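You operate a simulated robot arm through the tools that you are given. There is no shell and no other tool. Be economical: measure what you need, move in short steps, check, and stop when the job is done.

You are at the controls of a simulated robot arm. One attempt, no reset.

Task
Move the roll and the bun into the cream crate, then brush the crumbs off the board.
Fine: green brush, back where it lay.

It is judged by the outcome, as a careful person would: the job done as asked, and still so three seconds after it is handed in. It fails if anything else is knocked over, pushed out of place, dropped, spilled or broken.

Robot
A 6-joint arm with a two-finger parallel gripper, fixed in place. Base frame: the origin is at the foot of the arm, x ahead of it, y to its left, z up. Units: m, rad, N and s.
Its first joint turns from -2.897 to 2.897 rad. Payload 3.91 kg.
Tool frame: the origin (TCP) lies between the finger pads and is the grasp point; the fingertips stand 0.03 m ahead of it; z points along the fingers, y is the line along which they close. Largest opening 0.11 m; finger width 0.02, thickness 0.01; the body of the gripper, 0.048 by 0.112 m, starts 0.055 m behind the TCP.
Orientation is that of the tool frame in the base frame, as a unit quaternion [x, y, z, w]. With the fingers straight down and closing along the base's y, the tool's x points along the base's -x, its y along +y and its z along -z.

Tools
- The arm moves only by the tool play_rows. Its argument "steps" is text: rows parted by semicolons, each of 6 numbers parted by spaces: the shift along the base's x, y, z in cm, then the turn, a rotation vector about the base's x, y, z in rad. In form: dx dy dz ax ay az; .... A call has 1 to 8 rows; each row shifts and turns the commanded pose from where the row before left it. "fingers" is the closure, from 0 (fully open) to 1 (shut), set as the call begins (left out, the last holds). Rows are played at 5 a second. More than 0.05 m and 0.15 rad between two rows, or a gripper value outside its range, and nothing of the call is played. A pose out of reach is approached as far as the arm can. The call stops where the force on the tool passes 40 N (or 10 N more than at its start, if that is more) or the arm is blocked; 0.2 s more then pass. The fingers move at their own pace (about 0.045 m/s each) and stop on an object; they squeeze with about 44 N. The grip force told is the motor's: it shows also when the fingers shut on nothing. Time passes only in rows, and 0.2 s behind the last, so rows that do not move let the fingers close. It gives the time, the measured TCP pose, the force on the tool (base axes), the opening and the grip force at its end, in the units of the frame above (readings bear some noise).
- Cameras (640 x 400 px; columns grow to the right, rows downward): "scene" is fixed at [0.2176, 0.6485, 1.5464]; the picture's right is [-0.73, -0.69, 0.00], its down [-0.61, 0.64, -0.46] and it looks along [0.32, -0.34, -0.89] (base axes); focal length 298 px, centre (320, 200). "wrist" rides on the gripper at [-0.036, 0, -0.057] in the tool frame; the picture's right is [0.00, -1.00, 0.00], its down [0.97, 0.00, -0.24] and it looks along [0.24, 0.00, 0.97] (tool axes); focal length 218 px, centre (320, 200). There is no depth. A picture from a camera that has moved, and an enlarged one, comes with that camera's place and axes in the base frame and with its lens.
- capture(camera): a new picture of that camera. The clock stands still meanwhile.
- raise_lower(by): slides the trunk up (or, below 0, down) by that many m; the arm rides with it, the base frame stays. It gives what a move gives, with no picture.
- inspect(camera, box): a new picture of the part [left, top, right, bottom] of that camera's present view, enlarged. The clock stands still meanwhile.
- finish_job(): hands the job in; it is judged then, once.

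Work in short steps. Places have to be worked out from the pictures, the camera data and where the tool is seen: move nearer, look again, correct. Check each grasp and each placing, and mend what went wrong. You have 120 turns and 76 pictures in all, those below and enlarged ones among them. Open the gripper and draw the arm clear of the work before you hand the job in, unless the task says otherwise; then end with one line.

The tools are called after "Call:" as name(argument=value, ...) on one line, values as JSON. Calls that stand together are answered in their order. play_rows: Moves the arm, as the interface text tells. Its arguments: {"type":"object","properties":{"steps":{"type":"string"},"fingers":{"type":"number"}},"required":["steps"]} The other tools are called the same way: raise_lower (by) slides the trunk up or down; capture (camera) takes a picture; inspect (camera, box) takes an enlarged picture of a part of a camera's view; finish_job () hands the job in.

At the start:

```text
clock: 0.0
tcp_pos: [0.3002, 0.4081, 1.2449]
tool_rot: [-0.001, 1.0, -0.001, 0.0]
wrist_force: [-0.1, -0.6, 0.1]
opening: 0.1099
gripper_force: 0.0
trunk travel left (down, up): [-0.575, 0.035]
```

scene: 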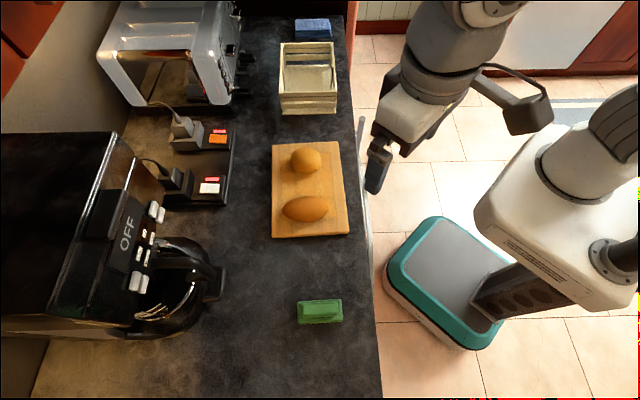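
wrist: 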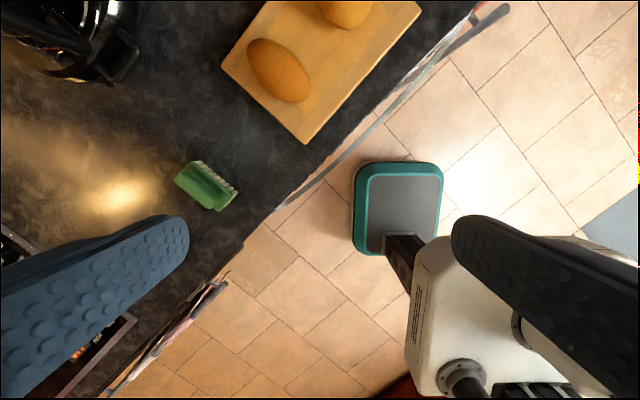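

The camera rays put the counter top near z≈0.92, not the 0.118 stated, so I'll need to verify heights. I'll look closer at the board, the brush and the crate first.

Call:
inspect(camera="scene", box=[250, 130, 370, 250])

Call:
inspect(camera="scene", box=[260, 10, 380, 130])

Call:
inspect(camera="scene", box=[270, 270, 370, 350])

```text
3.33 times, centred on (310, 190) of scene
camera zoom: at [0.2176, 0.6485, 1.5464], right [-0.73, -0.69, 0.0], down [-0.61, 0.64, -0.46], along [0.32, -0.34, -0.89], focal length 992 px, centre (353, 233)
```

zoom: 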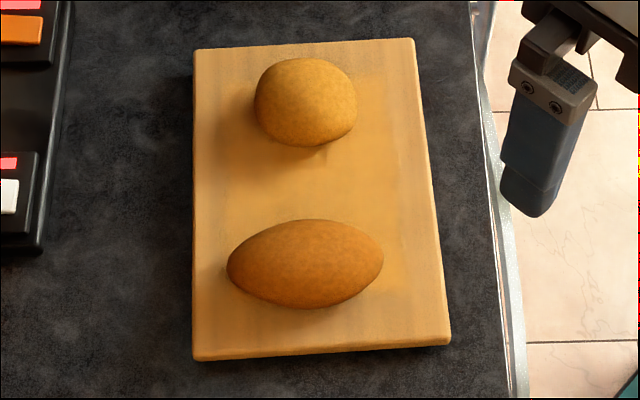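

```text
3.33 times, centred on (320, 70) of scene
camera zoom: at [0.2176, 0.6485, 1.5464], right [-0.73, -0.69, 0.0], down [-0.61, 0.64, -0.46], along [0.32, -0.34, -0.89], focal length 992 px, centre (320, 633)
```

zoom: 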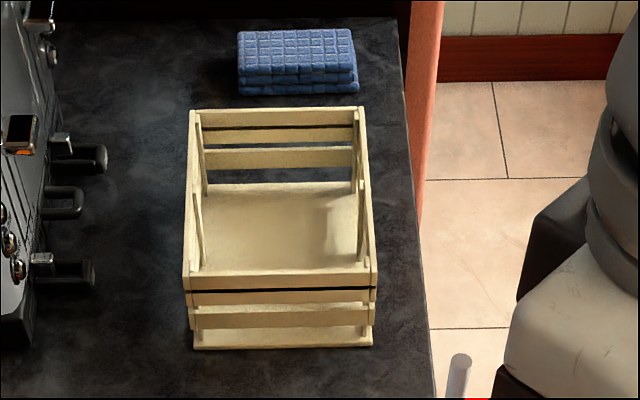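

```text
5.00 times, centred on (320, 310) of scene
camera zoom: at [0.2176, 0.6485, 1.5464], right [-0.73, -0.69, 0.0], down [-0.61, 0.64, -0.46], along [0.32, -0.34, -0.89], focal length 1488 px, centre (320, -350)
```

zoom: 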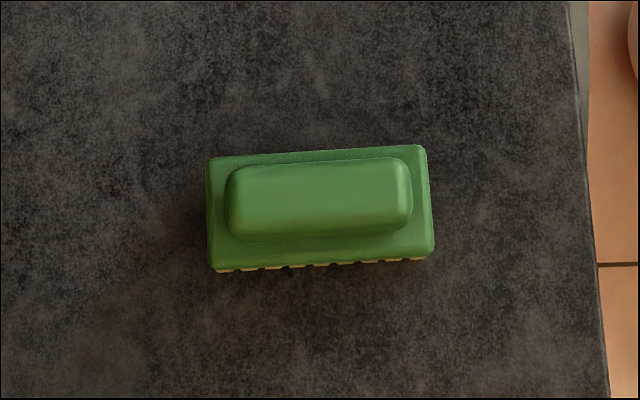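

The bread, brush and crate all lie at about 45°, and I place the roll near (0.435, 0.463), the bun near (0.527, 0.370) and the crate near (0.718, 0.169). I'll turn the gripper +45° and move above the roll at height to test the reach.

Call:
play_rows(steps="2.2 0.9 0 0 0 0.131; 2.2 0.9 0 0 0 0.131; 2.2 0.9 0 0 0 0.131; 2.2 0.9 0 0 0 0.131; 2.2 0.9 0 0 0 0.131; 2.2 0.9 0 0 0 0.131", fingers=0)

```text
clock: 1.4
tcp_pos: [0.4337, 0.4631, 1.2423]
tool_rot: [-0.385, 0.923, -0.001, 0.0]
wrist_force: [-0.1, 0.2, 0.0]
opening: 0.1099
gripper_force: 0.1
trunk travel left (down, up): [-0.575, 0.035]
```

Reach is fine here (r = 0.63). I'll look from the wrist camera for a second sight line.

Call:
capture(camera="wrist")

```text
70 pictures are left
camera wrist: at [0.4599, 0.4886, 1.2996], right [0.71, -0.7, 0.0], down [-0.68, -0.69, 0.24], along [-0.17, -0.17, -0.97], focal length 218 px, centre (320, 200)
```

wrist: 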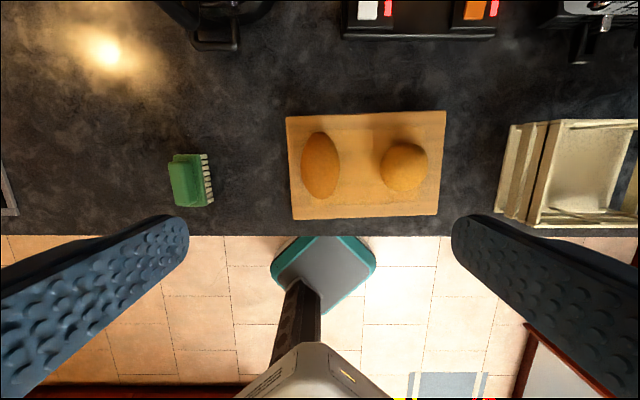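

Both views agree on the roll at about (0.438, 0.465). I'll lower to z≈1.05 above it and check again from both cameras.

Call:
play_rows(steps="0.4 0.2 -4.5 0 0 0; 0 0 -4.5 0 0 0; 0 0 -4.5 0 0 0; 0 0 -4.5 0 0 0; 0 0 -1 0 0 0")

Call:
capture(camera="wrist")

Call:
capture(camera="scene")

```text
clock: 2.6
tcp_pos: [0.438, 0.4633, 1.0537]
tool_rot: [-0.384, 0.923, 0.0, 0.0]
wrist_force: [0.6, 1.1, 0.0]
opening: 0.1097
gripper_force: 0.2
trunk travel left (down, up): [-0.575, 0.035]
```

```text
69 pictures are left
camera wrist: at [0.4627, 0.489, 1.111], right [0.71, -0.71, 0.0], down [-0.69, -0.69, 0.24], along [-0.17, -0.17, -0.97], focal length 218 px, centre (320, 200)
```

wrist: 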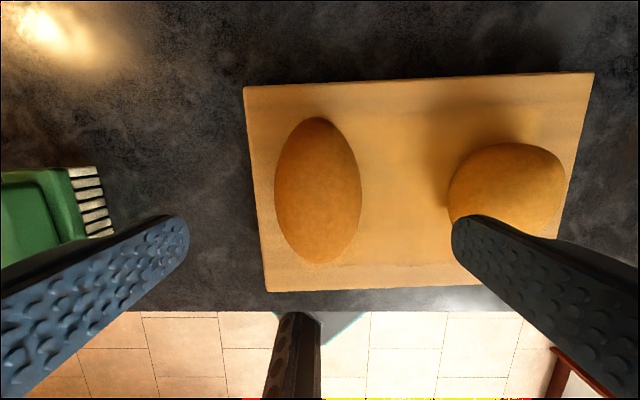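

```text
68 pictures are left
```

scene: 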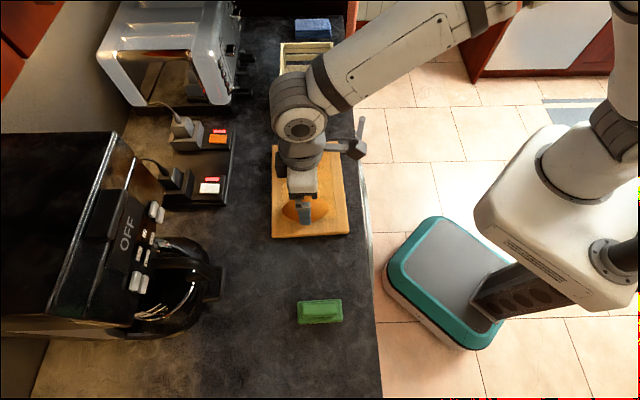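

Scaling between the two wrist views gives a board top near z≈0.945. I'll nudge outward 5 mm and descend to TCP z≈0.995, fingertips about 0.965, then look.

Call:
play_rows(steps="0.4 0.4 -3 0 0 0; 0 0 -2.5 0 0 0; 0 0 -0.4 0 0 0")

Call:
capture(camera="wrist")

Call:
inspect(camera="scene", box=[260, 160, 360, 250])

```text
clock: 3.4
tcp_pos: [0.442, 0.4683, 0.9949]
tool_rot: [-0.384, 0.923, 0.0, 0.0]
wrist_force: [-0.2, -0.1, -0.1]
opening: 0.1103
gripper_force: 0.1
trunk travel left (down, up): [-0.575, 0.035]
```

```text
67 pictures are left
camera wrist: at [0.4673, 0.4943, 1.0531], right [0.71, -0.71, 0.0], down [-0.69, -0.69, 0.24], along [-0.17, -0.17, -0.97], focal length 218 px, centre (320, 200)
```

wrist: 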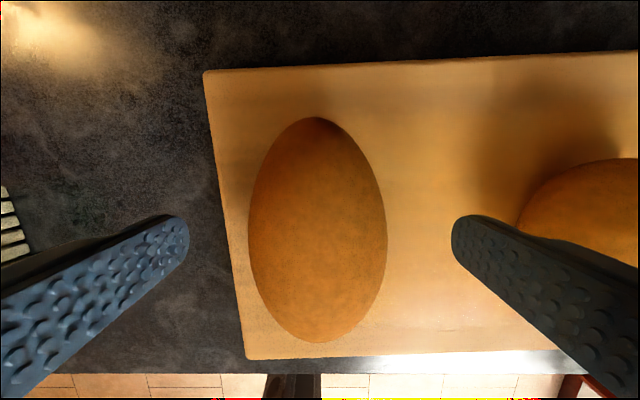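

```text
4.44 times, centred on (310, 205) of scene
camera zoom: at [0.2176, 0.6485, 1.5464], right [-0.73, -0.69, 0.0], down [-0.61, 0.64, -0.46], along [0.32, -0.34, -0.89], focal length 1323 px, centre (364, 178)
```

zoom: 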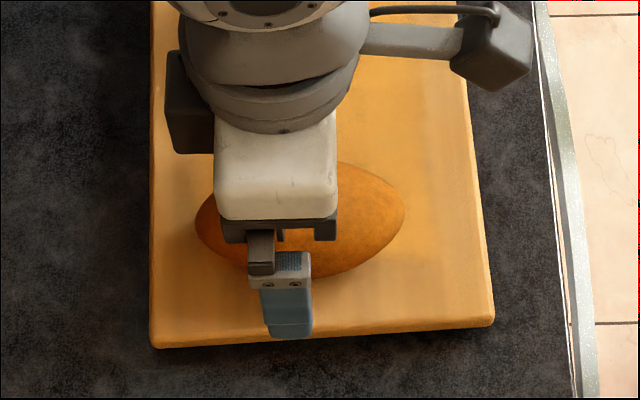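

Wrist view shows the roll centred laterally, widest near z≈0.966. I'll shift 3 mm inward, lower 1.3 cm, then close.

Call:
play_rows(steps="-0.2 -0.2 -0.7 0 0 0; 0 0 -0.6 0 0 0")

Call:
play_rows(steps="0 0 0 0 0 0; 0 0 0 0 0 0; 0 0 0 0 0 0; 0 0 0 0 0 0", fingers=1)

Call:
capture(camera="wrist")

```text
clock: 4.0
tcp_pos: [0.4386, 0.4671, 0.983]
tool_rot: [-0.383, 0.924, 0.0, 0.0]
wrist_force: [0.6, 0.3, 0.4]
opening: 0.1099
gripper_force: 0.1
trunk travel left (down, up): [-0.575, 0.035]
```

```text
clock: 5.0
tcp_pos: [0.4396, 0.4662, 0.9828]
tool_rot: [-0.384, 0.923, 0.0, 0.0]
wrist_force: [0.5, 0.7, -0.7]
opening: 0.06
gripper_force: 41.0
trunk travel left (down, up): [-0.575, 0.035]
```

```text
65 pictures are left
camera wrist: at [0.4651, 0.4924, 1.0412], right [0.71, -0.71, 0.0], down [-0.69, -0.69, 0.24], along [-0.17, -0.17, -0.97], focal length 218 px, centre (320, 200)
```

wrist: 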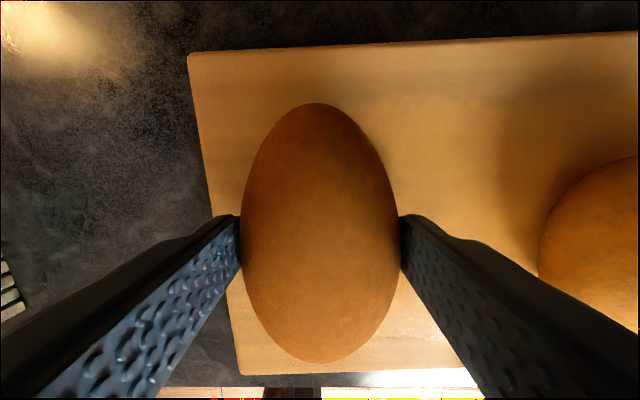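

Gripped at 0.060 m opening. Lift to z≈1.12 and verify.

Call:
play_rows(steps="0 0 1.5 0 0 0; 0 0 3 0 0 0; 0 0 4 0 0 0; 0 0 4 0 0 0; 0 0 1.5 0 0 0")

Call:
capture(camera="scene")

Call:
capture(camera="wrist")

```text
clock: 6.2
tcp_pos: [0.437, 0.4671, 1.1229]
tool_rot: [-0.384, 0.923, -0.001, 0.0]
wrist_force: [0.7, 1.7, -0.9]
opening: 0.0598
gripper_force: 44.0
trunk travel left (down, up): [-0.575, 0.035]
```

```text
64 pictures are left
```

scene: 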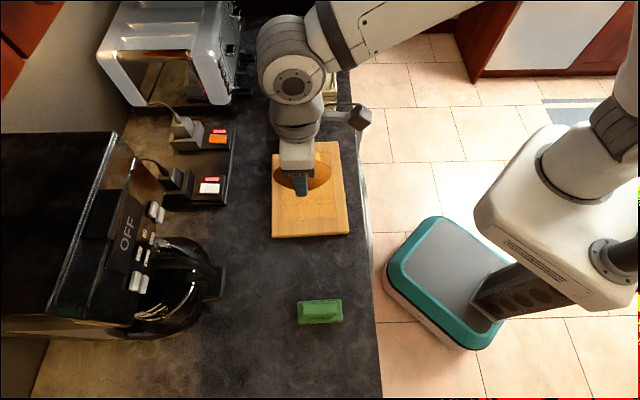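

```text
63 pictures are left
camera wrist: at [0.464, 0.4926, 1.1808], right [0.71, -0.71, 0.0], down [-0.69, -0.69, 0.24], along [-0.17, -0.17, -0.97], focal length 218 px, centre (320, 200)
```

wrist: 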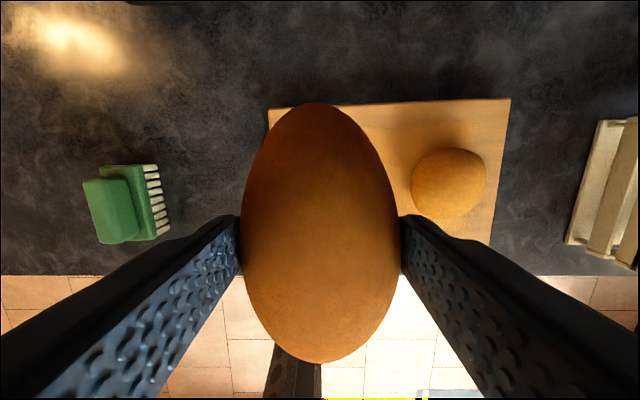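

Roll is held securely. I'll carry it along the counter toward the crate at z≈1.12, stopping short to look.

Call:
play_rows(steps="3 -3 0 0 0 0; 3.5 -3.5 0 0 0 0; 3.5 -3.5 0 0 0 0; 3.5 -3.5 0 0 0 0; 3.5 -3.5 0 0 0 0; 3.5 -3.5 0 0 0 0; 3 -3 0 0 0 0")

Call:
capture(camera="wrist")

Call:
capture(camera="scene")

```text
clock: 7.8
tcp_pos: [0.6771, 0.2293, 1.1214]
tool_rot: [-0.384, 0.924, 0.0, 0.0]
wrist_force: [0.4, 0.3, -1.1]
opening: 0.0598
gripper_force: 44.8
trunk travel left (down, up): [-0.575, 0.035]
```

```text
62 pictures are left
camera wrist: at [0.7025, 0.2549, 1.179], right [0.71, -0.71, 0.0], down [-0.68, -0.69, 0.24], along [-0.17, -0.17, -0.97], focal length 218 px, centre (320, 200)
```

wrist: 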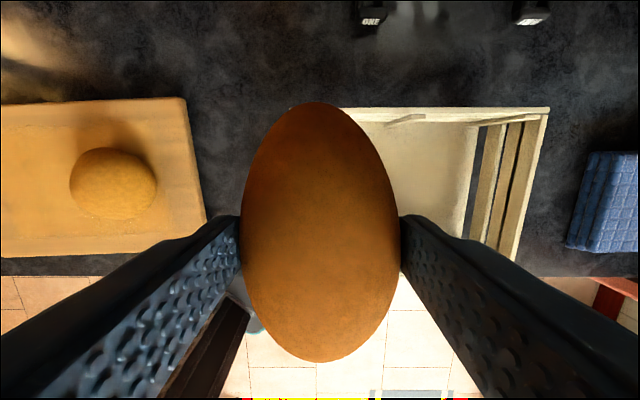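

```text
61 pictures are left
```

scene: 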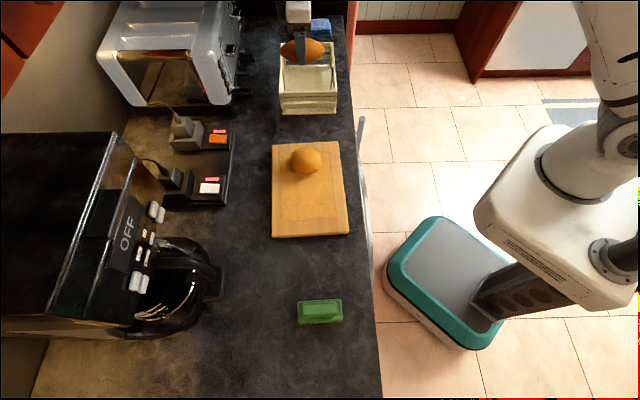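

Crate corners match the earlier estimate, centre ≈(0.722, 0.168). I'll move to the far half, (0.752, 0.138), keeping the height.

Call:
play_rows(steps="2.5 -3 0 0 0 0; 2.5 -3 0 0 0 0; 2.5 -3.1 0 0 0 0; 0 0 0 0 0 0")

Call:
capture(camera="wrist")

Call:
inspect(camera="scene", box=[260, 0, 380, 130])

```text
clock: 8.8
tcp_pos: [0.747, 0.1404, 1.1228]
tool_rot: [-0.383, 0.924, 0.0, 0.001]
wrist_force: [-0.7, -0.2, -0.2]
opening: 0.0598
gripper_force: 44.5
trunk travel left (down, up): [-0.575, 0.035]
```

```text
60 pictures are left
camera wrist: at [0.7727, 0.1655, 1.1807], right [0.71, -0.71, 0.0], down [-0.68, -0.69, 0.24], along [-0.17, -0.17, -0.97], focal length 218 px, centre (320, 200)
```

wrist: 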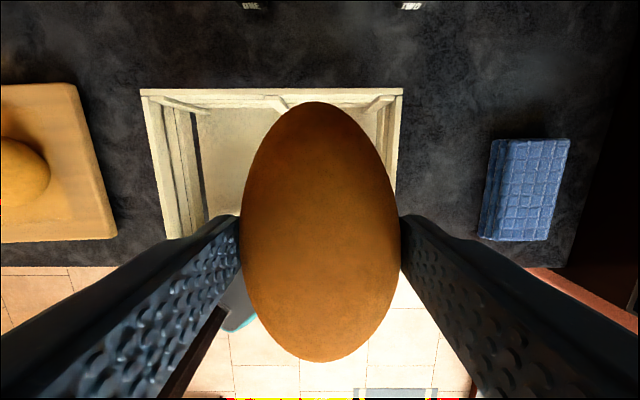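

```text
3.08 times, centred on (320, 65) of scene
camera zoom: at [0.2176, 0.6485, 1.5464], right [-0.73, -0.69, 0.0], down [-0.61, 0.64, -0.46], along [0.32, -0.34, -0.89], focal length 916 px, centre (320, 615)
```

zoom: 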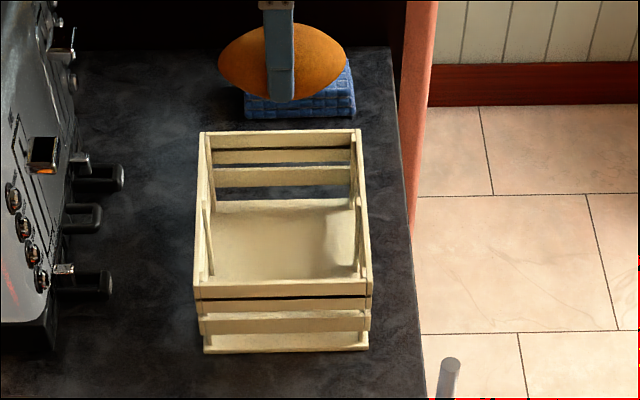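

The TCP sits 37 mm toward the far side of the crate centre and about 4 mm too far inward. I'll correct that and descend to z≈1.02, then check.

Call:
play_rows(steps="0.3 0.3 -3 0 0 0; 0 0 -4 0 0 0; 0 0 -3 0 0 0; 0 0 0 0 0 0")

Call:
inspect(camera="scene", box=[260, 0, 380, 130])

Call:
capture(camera="wrist")

```text
clock: 9.8
tcp_pos: [0.7525, 0.142, 1.0223]
tool_rot: [-0.384, 0.923, 0.0, 0.0]
wrist_force: [0.1, 0.2, -0.7]
opening: 0.0599
gripper_force: 43.6
trunk travel left (down, up): [-0.575, 0.035]
```

```text
3.08 times, centred on (320, 65) of scene
camera zoom: at [0.2176, 0.6485, 1.5464], right [-0.73, -0.69, 0.0], down [-0.61, 0.64, -0.46], along [0.32, -0.34, -0.89], focal length 916 px, centre (320, 615)
```

zoom: 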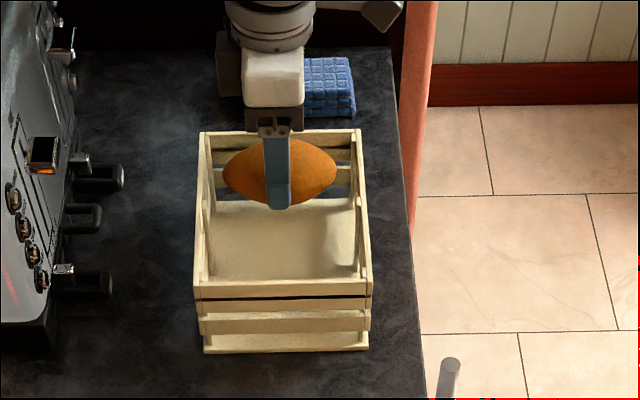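

```text
57 pictures are left
camera wrist: at [0.7781, 0.1683, 1.0802], right [0.71, -0.71, 0.0], down [-0.69, -0.69, 0.24], along [-0.17, -0.17, -0.97], focal length 218 px, centre (320, 200)
```

wrist: 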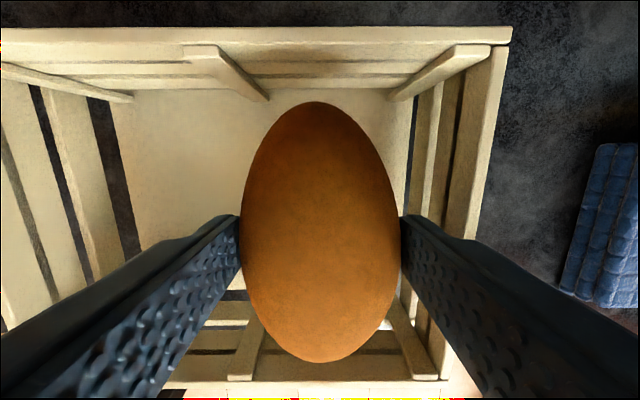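

Roll is well inside the walls. Lower 3.5 cm further, in small final steps, watching the force.

Call:
play_rows(steps="0 0 -1.5 0 0 0; 0 0 -1 0 0 0; 0 0 -0.5 0 0 0; 0 0 -0.3 0 0 0; 0 0 0 0 0 0")

Call:
inspect(camera="scene", box=[260, 0, 380, 130])

```text
clock: 11.0
tcp_pos: [0.7533, 0.1437, 0.9903]
tool_rot: [-0.383, 0.924, 0.001, 0.0]
wrist_force: [0.2, 0.2, -0.8]
opening: 0.0597
gripper_force: 43.9
trunk travel left (down, up): [-0.575, 0.035]
```

```text
3.08 times, centred on (320, 65) of scene
camera zoom: at [0.2176, 0.6485, 1.5464], right [-0.73, -0.69, 0.0], down [-0.61, 0.64, -0.46], along [0.32, -0.34, -0.89], focal length 916 px, centre (320, 615)
```

zoom: 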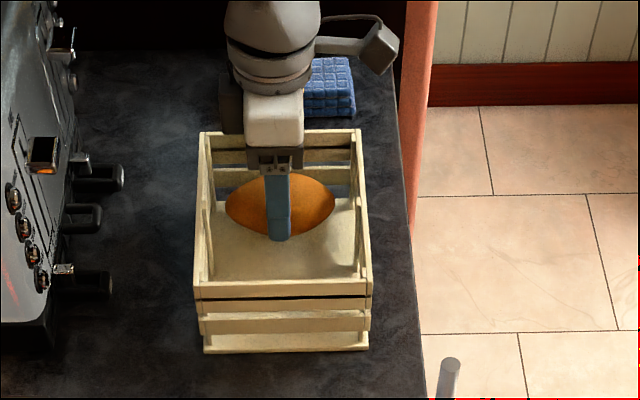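

Still no contact. Keep lowering in small steps of 4 mm.

Call:
play_rows(steps="0 0 -0.4 0 0 0; 0 0 -0.4 0 0 0; 0 0 -0.4 0 0 0; 0 0 0 0 0 0")

```text
clock: 12.0
tcp_pos: [0.7531, 0.143, 0.9774]
tool_rot: [-0.384, 0.923, 0.0, 0.0]
wrist_force: [-0.2, -0.8, -0.8]
opening: 0.0598
gripper_force: 43.9
trunk travel left (down, up): [-0.575, 0.035]
```

Call:
play_rows(steps="0 0 -0.2 0 0 0; 0 0 -0.2 0 0 0; 0 0 -0.2 0 0 0; 0 0 0 0 0 0")

Call:
inspect(camera="scene", box=[270, 30, 350, 120])

```text
clock: 13.0
tcp_pos: [0.7524, 0.1427, 0.9719]
tool_rot: [-0.384, 0.923, 0.0, 0.0]
wrist_force: [0.1, 0.7, -0.8]
opening: 0.0597
gripper_force: 44.1
trunk travel left (down, up): [-0.575, 0.035]
```

```text
4.44 times, centred on (310, 75) of scene
camera zoom: at [0.2176, 0.6485, 1.5464], right [-0.73, -0.69, 0.0], down [-0.61, 0.64, -0.46], along [0.32, -0.34, -0.89], focal length 1323 px, centre (364, 756)
```

zoom: 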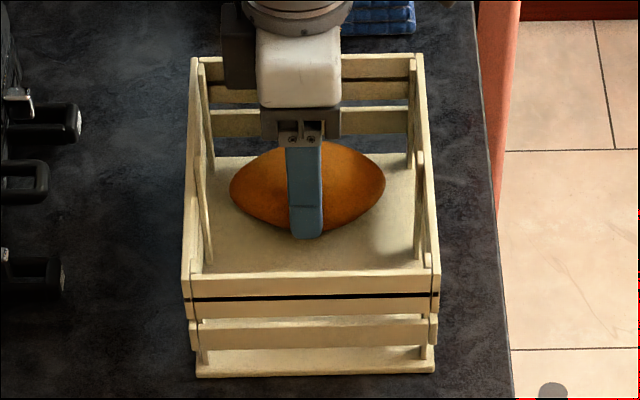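

Call:
play_rows(steps="0 0 -0.2 0 0 0; 0 0 -0.2 0 0 0; 0 0 0 0 0 0")

Call:
play_rows(steps="0 0 -0.2 0 0 0; 0 0 -0.2 0 0 0; 0 0 0 0 0 0")

```text
clock: 13.8
tcp_pos: [0.7521, 0.1446, 0.9683]
tool_rot: [-0.384, 0.924, 0.0, -0.001]
wrist_force: [0.5, 1.3, 3.0]
opening: 0.0597
gripper_force: 44.0
trunk travel left (down, up): [-0.575, 0.035]
```

```text
clock: 14.6
tcp_pos: [0.753, 0.1433, 0.967]
tool_rot: [-0.383, 0.924, -0.001, 0.004]
wrist_force: [6.8, 0.8, 24.4]
opening: 0.0597
gripper_force: 43.9
trunk travel left (down, up): [-0.575, 0.035]
```

Contact at z≈0.968. I'll back off 3 mm and open only to about 0.072 m so the outer finger stays clear of the wall.

Call:
play_rows(steps="0 0 0.3 0 0 0; 0 0 0 0 0 0")

Call:
play_rows(steps="0 0 0 0 0 0; 0 0 0 0 0 0; 0 0 0 0 0 0", fingers=0.35)

Call:
capture(camera="wrist")

```text
clock: 15.2
tcp_pos: [0.7517, 0.1439, 0.9676]
tool_rot: [-0.384, 0.923, -0.001, 0.001]
wrist_force: [8.7, 1.7, 19.2]
opening: 0.0596
gripper_force: 44.1
trunk travel left (down, up): [-0.575, 0.035]
```

```text
clock: 16.0
tcp_pos: [0.7531, 0.1441, 0.9657]
tool_rot: [-0.384, 0.923, 0.0, -0.001]
wrist_force: [0.7, -0.7, 0.4]
opening: 0.0717
gripper_force: 0.0
trunk travel left (down, up): [-0.575, 0.035]
```

```text
54 pictures are left
camera wrist: at [0.7779, 0.1694, 1.0234], right [0.71, -0.71, 0.0], down [-0.68, -0.69, 0.24], along [-0.17, -0.17, -0.97], focal length 218 px, centre (320, 200)
```

wrist: 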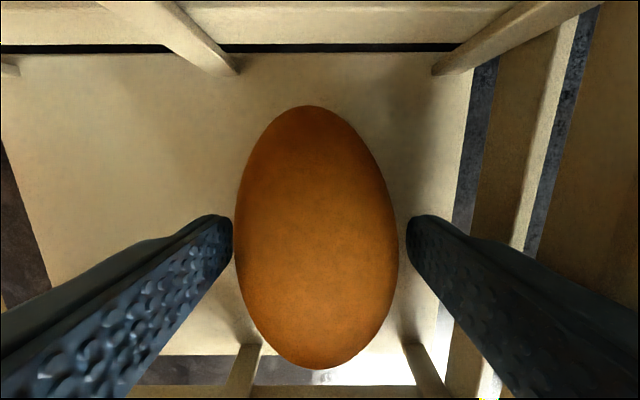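

Released and resting on the crate floor. Lift straight up.

Call:
play_rows(steps="0 0 1 0 0 0; 0 0 2 0 0 0; 0 0 4 0 0 0; 0 0 4 0 0 0; 0 0 3 0 0 0")

Call:
capture(camera="wrist")

```text
clock: 17.2
tcp_pos: [0.7527, 0.1448, 1.1052]
tool_rot: [-0.383, 0.924, 0.0, 0.0]
wrist_force: [-0.6, -0.9, -0.4]
opening: 0.0716
gripper_force: 0.0
trunk travel left (down, up): [-0.575, 0.035]
```

```text
53 pictures are left
camera wrist: at [0.778, 0.1708, 1.1628], right [0.71, -0.71, 0.0], down [-0.68, -0.69, 0.24], along [-0.17, -0.17, -0.97], focal length 218 px, centre (320, 200)
```

wrist: 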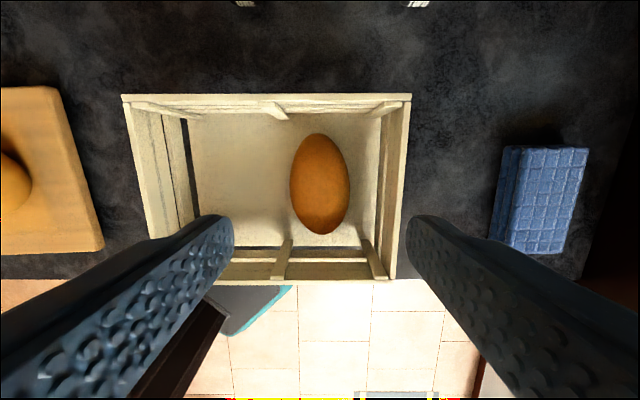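

The roll rests well in the crate. For the bun I'll turn the gripper 90°, closing across the crate's width, so its fingers won't touch the roll. Moving back over the bun while turning.

Call:
play_rows(steps="-2 2 1 0 0 -0.1428; -2 2 0 0 0 -0.1428; -2 2 0 0 0 -0.1428; -2 2 0 0 0 -0.1428; -2 2 0 0 0 -0.1428; -2 2 0 0 0 -0.1428", fingers=0)

Call:
play_rows(steps="-2 2 0 0 0 -0.1428; -2 2 0 0 0 -0.1428; -2 2 0 0 0 -0.1428; -2 2 0 0 0 -0.1428; -2 2.2 0 0 0 -0.1428; 0 0 0 0 0 0")

Call:
capture(camera="wrist")

```text
clock: 18.6
tcp_pos: [0.632, 0.2641, 1.1153]
tool_rot: [0.035, 0.999, 0.0, 0.0]
wrist_force: [0.0, 0.5, 0.4]
opening: 0.1099
gripper_force: 0.0
trunk travel left (down, up): [-0.575, 0.035]
```

```text
clock: 20.0
tcp_pos: [0.5321, 0.366, 1.117]
tool_rot: [0.383, 0.924, 0.0, -0.001]
wrist_force: [0.0, -0.3, -0.5]
opening: 0.1098
gripper_force: 0.0
trunk travel left (down, up): [-0.575, 0.035]
```

```text
52 pictures are left
camera wrist: at [0.558, 0.3402, 1.1747], right [-0.71, -0.71, 0.0], down [-0.69, 0.69, 0.24], along [-0.17, 0.17, -0.97], focal length 218 px, centre (320, 200)
```

wrist: 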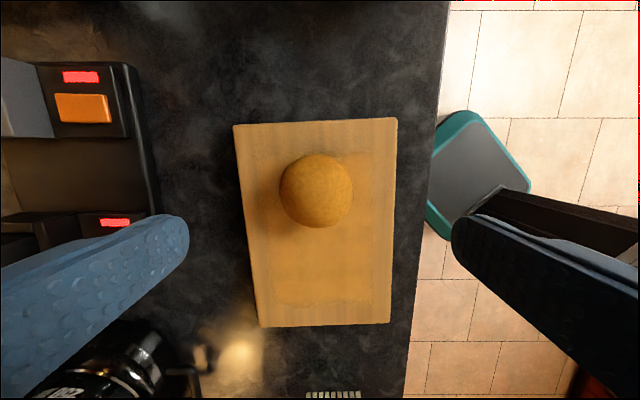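

Bun is centred near (0.531, 0.372). Correct slightly and lower to z≈1.0.

Call:
play_rows(steps="-0.1 0.6 -3 0 0 0; 0 0 -4 0 0 0; 0 0 -3 0 0 0; 0 0 -1.5 0 0 0; 0 0 0 0 0 0")

Call:
capture(camera="wrist")

Call:
inspect(camera="scene", box=[260, 130, 360, 240])

```text
clock: 21.2
tcp_pos: [0.5302, 0.3709, 1.0021]
tool_rot: [0.382, 0.924, 0.0, 0.0]
wrist_force: [-0.1, -0.3, 0.5]
opening: 0.11
gripper_force: 0.0
trunk travel left (down, up): [-0.575, 0.035]
```

```text
51 pictures are left
camera wrist: at [0.5571, 0.3462, 1.0598], right [-0.71, -0.71, 0.0], down [-0.69, 0.69, 0.24], along [-0.17, 0.17, -0.97], focal length 218 px, centre (320, 200)
```

wrist: 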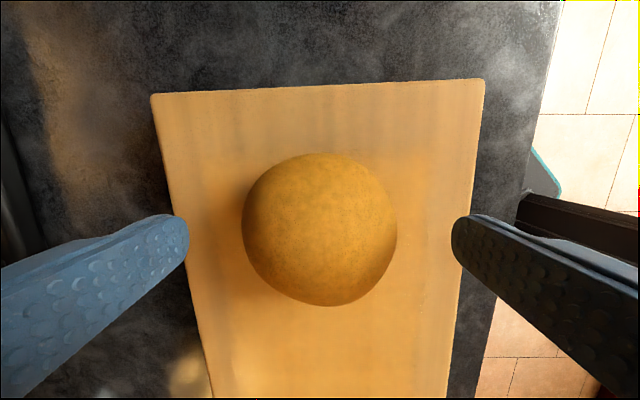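

```text
3.64 times, centred on (310, 185) of scene
camera zoom: at [0.2176, 0.6485, 1.5464], right [-0.73, -0.69, 0.0], down [-0.61, 0.64, -0.46], along [0.32, -0.34, -0.89], focal length 1082 px, centre (356, 254)
```

zoom: 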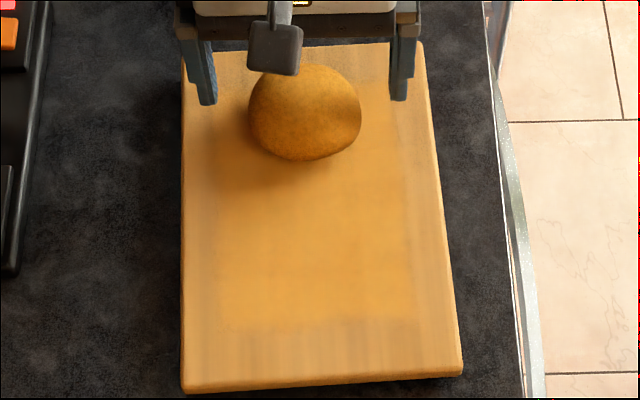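

Bun centred between the fingers. Lower to 0.981 and grip.

Call:
play_rows(steps="0 0 -1.2 0 0 0; 0 0 -0.9 0 0 0; 0 0 0 0 0 0")

Call:
play_rows(steps="0 0 0 0 0 0; 0 0 0 0 0 0; 0 0 0 0 0 0; 0 0 0 0 0 0", fingers=1)

Call:
play_rows(steps="0 0 1.5 0 0 0; 0 0 3 0 0 0; 0 0 4 0 0 0; 0 0 4 0 0 0; 0 0 1.5 0 0 0")

Call:
capture(camera="wrist")

Call:
inspect(camera="scene", box=[260, 130, 360, 240])

```text
clock: 22.0
tcp_pos: [0.5312, 0.3695, 0.9806]
tool_rot: [0.382, 0.924, 0.0, 0.0]
wrist_force: [-0.3, -0.1, -0.3]
opening: 0.1099
gripper_force: 0.1
trunk travel left (down, up): [-0.575, 0.035]
```

```text
clock: 23.0
tcp_pos: [0.5322, 0.372, 0.9813]
tool_rot: [0.382, 0.924, 0.0, 0.0]
wrist_force: [0.1, 0.5, 0.2]
opening: 0.073
gripper_force: 43.8
trunk travel left (down, up): [-0.575, 0.035]
```

```text
clock: 24.2
tcp_pos: [0.5333, 0.3702, 1.1194]
tool_rot: [0.382, 0.924, 0.0, 0.0]
wrist_force: [-0.7, -0.4, 0.1]
opening: 0.0728
gripper_force: 43.8
trunk travel left (down, up): [-0.575, 0.035]
```

```text
49 pictures are left
camera wrist: at [0.5582, 0.3454, 1.1774], right [-0.71, -0.71, 0.0], down [-0.69, 0.68, 0.24], along [-0.17, 0.17, -0.97], focal length 218 px, centre (320, 200)
```

wrist: 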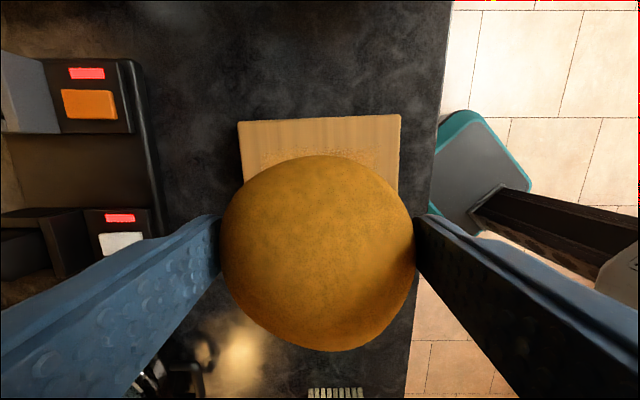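

```text
3.64 times, centred on (310, 185) of scene
camera zoom: at [0.2176, 0.6485, 1.5464], right [-0.73, -0.69, 0.0], down [-0.61, 0.64, -0.46], along [0.32, -0.34, -0.89], focal length 1082 px, centre (356, 254)
```

zoom: 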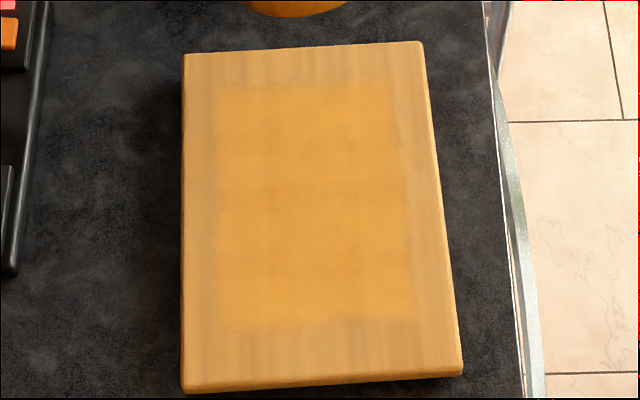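

Bun held (0.073 m), and the crumbed area, the darker orange rectangle, is now visible on the board. Carry the bun to over the near half of the crate, (0.696, 0.198).

Call:
play_rows(steps="3.2 -3.4 0 0 0 0; 3.2 -3.4 0 0 0 0; 3.2 -3.4 0 0 0 0; 3.2 -3.4 0 0 0 0; 3.5 -3.5 0 0 0 0; 0 0 0 0 0 0")

Call:
capture(camera="wrist")

Call:
inspect(camera="scene", box=[260, 0, 380, 130])

```text
clock: 25.6
tcp_pos: [0.6965, 0.1997, 1.1217]
tool_rot: [0.381, 0.924, 0.001, 0.0]
wrist_force: [-0.1, 0.7, -1.4]
opening: 0.073
gripper_force: 43.9
trunk travel left (down, up): [-0.575, 0.035]
```

```text
47 pictures are left
camera wrist: at [0.7224, 0.1745, 1.1782], right [-0.7, -0.71, 0.0], down [-0.69, 0.68, 0.24], along [-0.17, 0.17, -0.97], focal length 218 px, centre (320, 200)
```

wrist: 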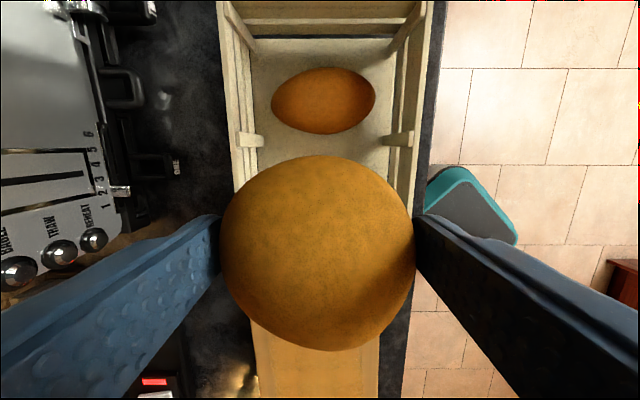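

```text
3.08 times, centred on (320, 65) of scene
camera zoom: at [0.2176, 0.6485, 1.5464], right [-0.73, -0.69, 0.0], down [-0.61, 0.64, -0.46], along [0.32, -0.34, -0.89], focal length 916 px, centre (320, 615)
```

zoom: 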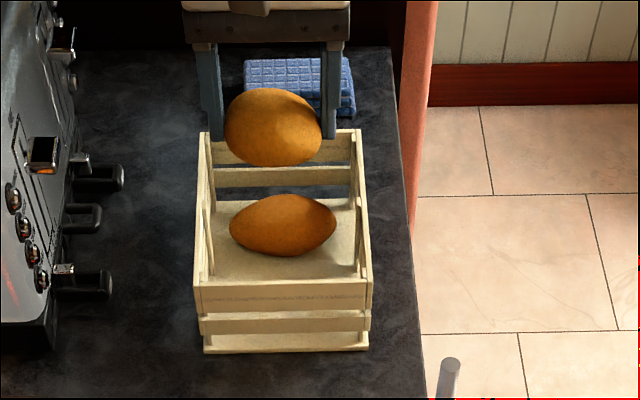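

Crate centre line appears about 5 mm nearer the robot than the grip. Shift that and descend to z≈1.03, then check.

Call:
play_rows(steps="-0.35 -0.4 -3 0 0 0; 0 0 -4 0 0 0; 0 0 -2 0 0 0; 0 0 0 0 0 0")

Call:
capture(camera="wrist")

Call:
inspect(camera="scene", box=[270, 30, 350, 120])

```text
clock: 26.6
tcp_pos: [0.6933, 0.1957, 1.032]
tool_rot: [0.381, 0.924, 0.0, 0.0]
wrist_force: [0.4, 0.2, 0.4]
opening: 0.0729
gripper_force: 44.4
trunk travel left (down, up): [-0.575, 0.035]
```

```text
45 pictures are left
camera wrist: at [0.718, 0.1706, 1.0887], right [-0.71, -0.71, 0.0], down [-0.69, 0.68, 0.24], along [-0.17, 0.17, -0.97], focal length 218 px, centre (320, 200)
```

wrist: 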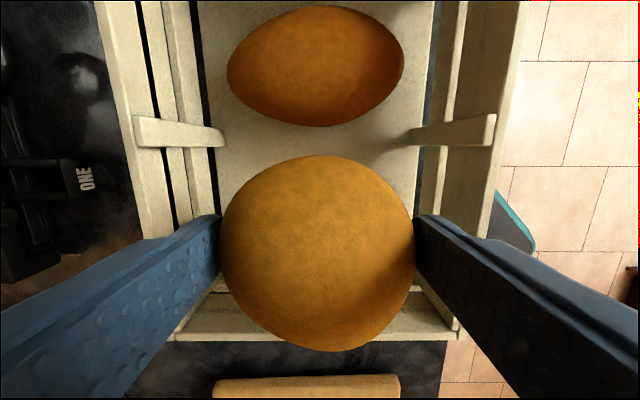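

```text
4.44 times, centred on (310, 75) of scene
camera zoom: at [0.2176, 0.6485, 1.5464], right [-0.73, -0.69, 0.0], down [-0.61, 0.64, -0.46], along [0.32, -0.34, -0.89], focal length 1323 px, centre (364, 756)
```

zoom: 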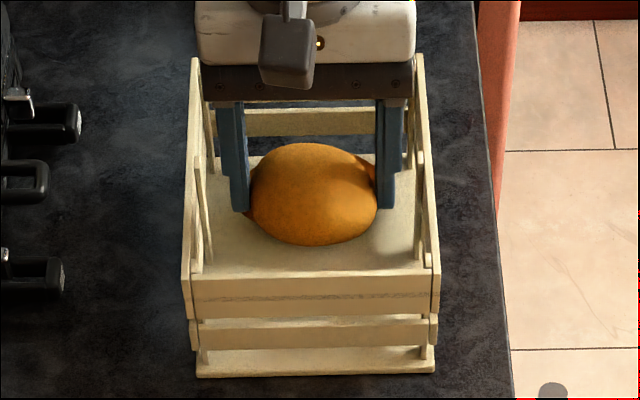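

Well centred with about 1 cm margin on all sides. Lower to just above floor contact (expected near 0.966).

Call:
play_rows(steps="0 0 -2.5 0 0 0; 0 0 -2 0 0 0; 0 0 -1 0 0 0; 0 0 -0.5 0 0 0; 0 0 -0.3 0 0 0; 0 0 0 0 0 0")

```text
clock: 28.0
tcp_pos: [0.6902, 0.1971, 0.9669]
tool_rot: [0.381, 0.925, 0.0, 0.0]
wrist_force: [0.5, 0.0, -1.9]
opening: 0.0732
gripper_force: 44.2
trunk travel left (down, up): [-0.575, 0.035]
```

Call:
play_rows(steps="0 0 -0.2 0 0 0; 0 0 0 0 0 0")

Call:
inspect(camera="scene", box=[270, 30, 350, 120])

```text
clock: 28.6
tcp_pos: [0.6924, 0.1974, 0.9655]
tool_rot: [0.382, 0.924, 0.0, 0.0]
wrist_force: [0.3, 0.7, -0.6]
opening: 0.0729
gripper_force: 43.5
trunk travel left (down, up): [-0.575, 0.035]
```

```text
4.44 times, centred on (310, 75) of scene
camera zoom: at [0.2176, 0.6485, 1.5464], right [-0.73, -0.69, 0.0], down [-0.61, 0.64, -0.46], along [0.32, -0.34, -0.89], focal length 1323 px, centre (364, 756)
```

zoom: 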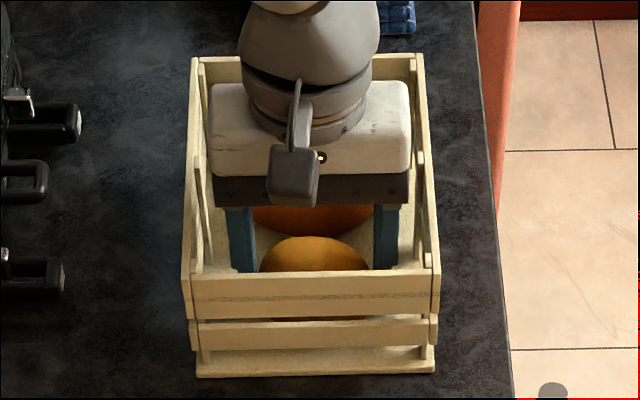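

Call:
play_rows(steps="0 0 -0.2 0 0 0; 0 0 -0.2 0 0 0; 0 0 0 0 0 0")

```text
clock: 29.4
tcp_pos: [0.6907, 0.197, 0.9647]
tool_rot: [0.382, 0.924, 0.002, 0.003]
wrist_force: [4.2, 3.7, 22.4]
opening: 0.0731
gripper_force: 44.1
trunk travel left (down, up): [-0.575, 0.035]
```

Contact with the crate floor. Ease up 2 mm, open to about 0.088 m and lift out.

Call:
play_rows(steps="0 0 0.2 0 0 0; 0 0 0 0 0 0")

Call:
play_rows(steps="0 0 0 0 0 0; 0 0 0 0 0 0; 0 0 0 0 0 0", fingers=0.21)

Call:
play_rows(steps="0 0 1 0 0 0; 0 0 2 0 0 0; 0 0 4 0 0 0; 0 0 4 0 0 0; 0 0 4 0 0 0; 0 0 0 0 0 0")

Call:
capture(camera="wrist")

```text
clock: 30.0
tcp_pos: [0.69, 0.1971, 0.965]
tool_rot: [0.382, 0.924, 0.0, 0.001]
wrist_force: [5.5, 4.9, 18.0]
opening: 0.0731
gripper_force: 44.1
trunk travel left (down, up): [-0.575, 0.035]
```

```text
clock: 30.8
tcp_pos: [0.6916, 0.1952, 0.9635]
tool_rot: [0.382, 0.924, 0.0, 0.0]
wrist_force: [0.5, 0.1, -0.6]
opening: 0.0868
gripper_force: 0.1
trunk travel left (down, up): [-0.575, 0.035]
```

```text
clock: 32.2
tcp_pos: [0.6922, 0.1992, 1.1137]
tool_rot: [0.383, 0.924, 0.0, 0.0]
wrist_force: [0.7, 0.6, -0.3]
opening: 0.0867
gripper_force: 0.1
trunk travel left (down, up): [-0.575, 0.035]
```

```text
42 pictures are left
camera wrist: at [0.7179, 0.1728, 1.1709], right [-0.71, -0.71, 0.0], down [-0.69, 0.68, 0.24], along [-0.17, 0.17, -0.97], focal length 218 px, centre (320, 200)
```

wrist: 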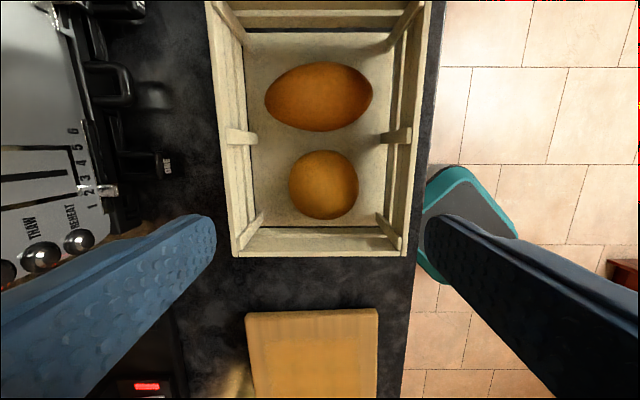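

Both breads are in the crate, undisturbed. Next I'll travel to above the brush (≈(0.27, 0.595)), turning back to +45°.

Call:
play_rows(steps="-3.5 3.3 0.5 0 0 0.131; -3.5 3.3 0 0 0 0.131; -3.5 3.3 0 0 0 0.131; -3.5 3.3 0 0 0 0.131; -3.5 3.3 0 0 0 0.131; -3.5 3.3 0 0 0 0.131", fingers=0)

Call:
play_rows(steps="-3.5 3.3 0 0 0 0.131; -3.5 3.3 0 0 0 0.131; -3.5 3.3 0 0 0 0.131; -3.5 3.3 0 0 0 0.131; -3.5 3.3 0 0 0 0.131; -3.5 3.3 0 0 0 0.131; 0 0 0 0 0 0")

Call:
capture(camera="wrist")

Call:
capture(camera="scene")

```text
clock: 33.6
tcp_pos: [0.4807, 0.3945, 1.1191]
tool_rot: [-0.003, 1.0, 0.0, 0.0]
wrist_force: [-0.6, -0.3, 0.5]
opening: 0.1099
gripper_force: 0.0
trunk travel left (down, up): [-0.575, 0.035]
```

```text
clock: 35.2
tcp_pos: [0.271, 0.5924, 1.1192]
tool_rot: [-0.385, 0.923, 0.0, -0.001]
wrist_force: [-0.1, -1.1, -0.3]
opening: 0.1103
gripper_force: 0.1
trunk travel left (down, up): [-0.575, 0.035]
```

```text
41 pictures are left
camera wrist: at [0.296, 0.6178, 1.1759], right [0.71, -0.7, 0.0], down [-0.68, -0.69, 0.24], along [-0.17, -0.17, -0.97], focal length 218 px, centre (320, 200)
```

wrist: 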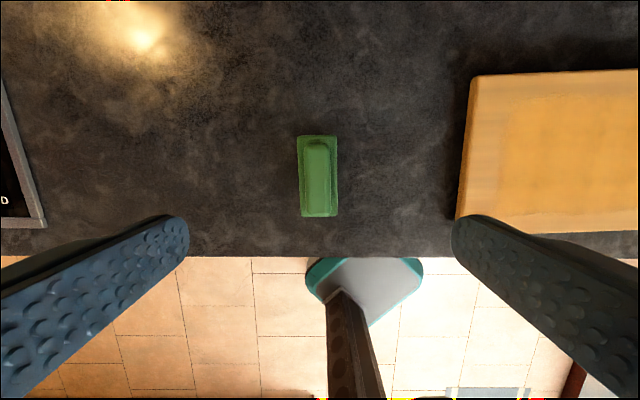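

```text
40 pictures are left
```

scene: 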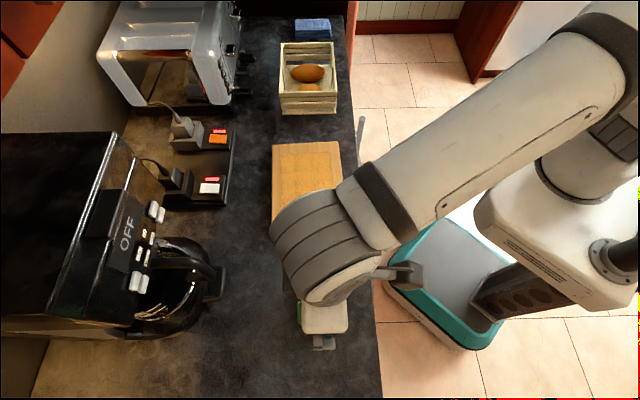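

Brush centre is about 6 mm further out. I'll shift and lower to z≈1.02, then look.

Call:
play_rows(steps="0.3 0.6 -4 0 0 0; 0 0 -4 0 0 0; 0 0 -2 0 0 0; 0 0 0 0 0 0")

Call:
capture(camera="wrist")

Call:
inspect(camera="scene", box=[270, 270, 370, 350])

```text
clock: 36.2
tcp_pos: [0.2746, 0.5986, 1.0168]
tool_rot: [-0.385, 0.923, 0.0, 0.0]
wrist_force: [0.1, -0.3, 0.5]
opening: 0.11
gripper_force: 0.0
trunk travel left (down, up): [-0.575, 0.035]
```

```text
39 pictures are left
camera wrist: at [0.2988, 0.6242, 1.0747], right [0.71, -0.7, 0.0], down [-0.68, -0.69, 0.24], along [-0.17, -0.17, -0.97], focal length 218 px, centre (320, 200)
```

wrist: 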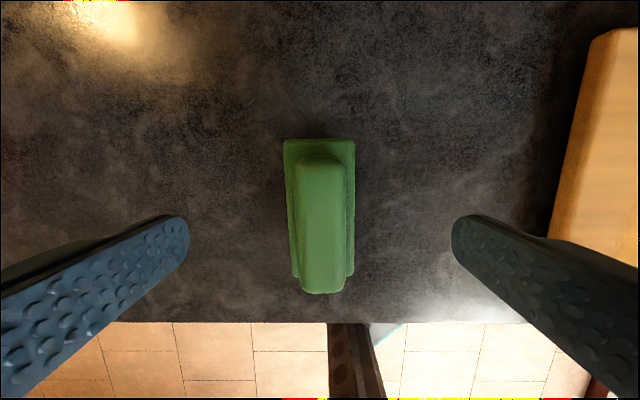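

```text
5.00 times, centred on (320, 310) of scene
camera zoom: at [0.2176, 0.6485, 1.5464], right [-0.73, -0.69, 0.0], down [-0.61, 0.64, -0.46], along [0.32, -0.34, -0.89], focal length 1488 px, centre (320, -350)
```

zoom: 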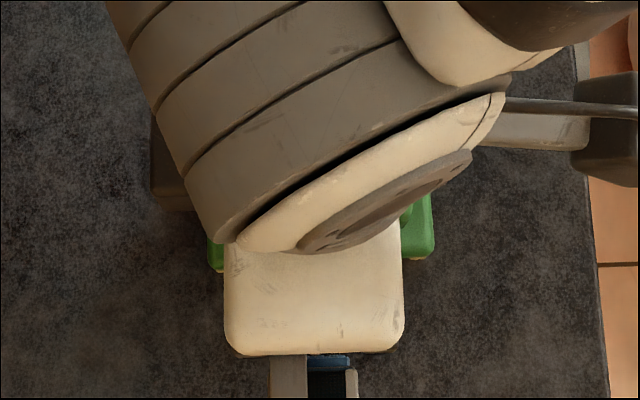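

The handle top is estimated at z≈0.978 and the brush base top at ≈0.955; alignment is within 2 mm. Lower to TCP z≈0.990 so the tips stay above the base, and look.

Call:
play_rows(steps="0 0 -1.5 0 0 0; 0 0 -1.2 0 0 0; 0 0 0 0 0 0", fingers=0.5)

Call:
capture(camera="wrist")

Call:
inspect(camera="scene", box=[270, 270, 370, 350])

```text
clock: 37.0
tcp_pos: [0.2729, 0.5973, 0.9904]
tool_rot: [-0.384, 0.923, 0.0, 0.0]
wrist_force: [0.3, -0.2, 0.5]
opening: 0.0551
gripper_force: 0.1
trunk travel left (down, up): [-0.575, 0.035]
```

```text
37 pictures are left
camera wrist: at [0.2982, 0.6239, 1.0484], right [0.71, -0.7, 0.0], down [-0.68, -0.69, 0.24], along [-0.17, -0.17, -0.97], focal length 218 px, centre (320, 200)
```

wrist: 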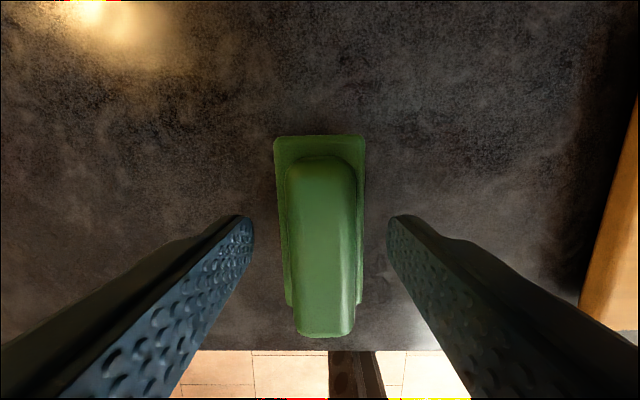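

```text
5.00 times, centred on (320, 310) of scene
camera zoom: at [0.2176, 0.6485, 1.5464], right [-0.73, -0.69, 0.0], down [-0.61, 0.64, -0.46], along [0.32, -0.34, -0.89], focal length 1488 px, centre (320, -350)
```

zoom: 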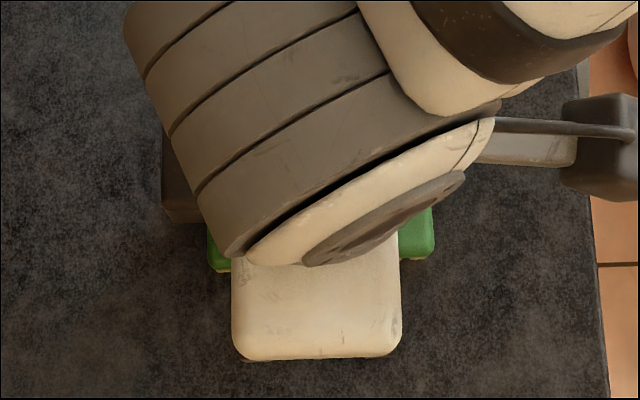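

Fingers straddle the handle evenly. Lower 2 mm more and close.

Call:
play_rows(steps="0 0 -0.2 0 0 0; 0 0 0 0 0 0")

Call:
play_rows(steps="0 0 0 0 0 0; 0 0 0 0 0 0; 0 0 0 0 0 0; 0 0 0 0 0 0", fingers=1)

Call:
capture(camera="wrist")

```text
clock: 37.6
tcp_pos: [0.2728, 0.5966, 0.9889]
tool_rot: [-0.384, 0.923, 0.0, 0.0]
wrist_force: [-0.5, 0.2, -0.9]
opening: 0.0549
gripper_force: 0.0
trunk travel left (down, up): [-0.575, 0.035]
```

```text
clock: 38.6
tcp_pos: [0.2728, 0.5978, 0.9877]
tool_rot: [-0.384, 0.923, 0.0, 0.0]
wrist_force: [0.3, -0.1, 0.1]
opening: 0.0228
gripper_force: 44.4
trunk travel left (down, up): [-0.575, 0.035]
```

```text
35 pictures are left
camera wrist: at [0.2985, 0.6238, 1.0464], right [0.71, -0.7, 0.0], down [-0.68, -0.69, 0.24], along [-0.17, -0.17, -0.97], focal length 218 px, centre (320, 200)
```

wrist: 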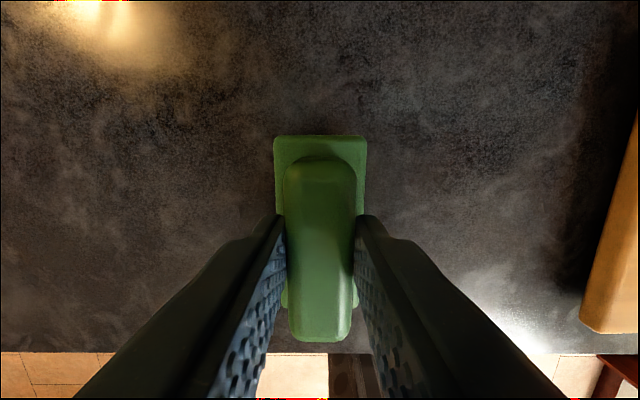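

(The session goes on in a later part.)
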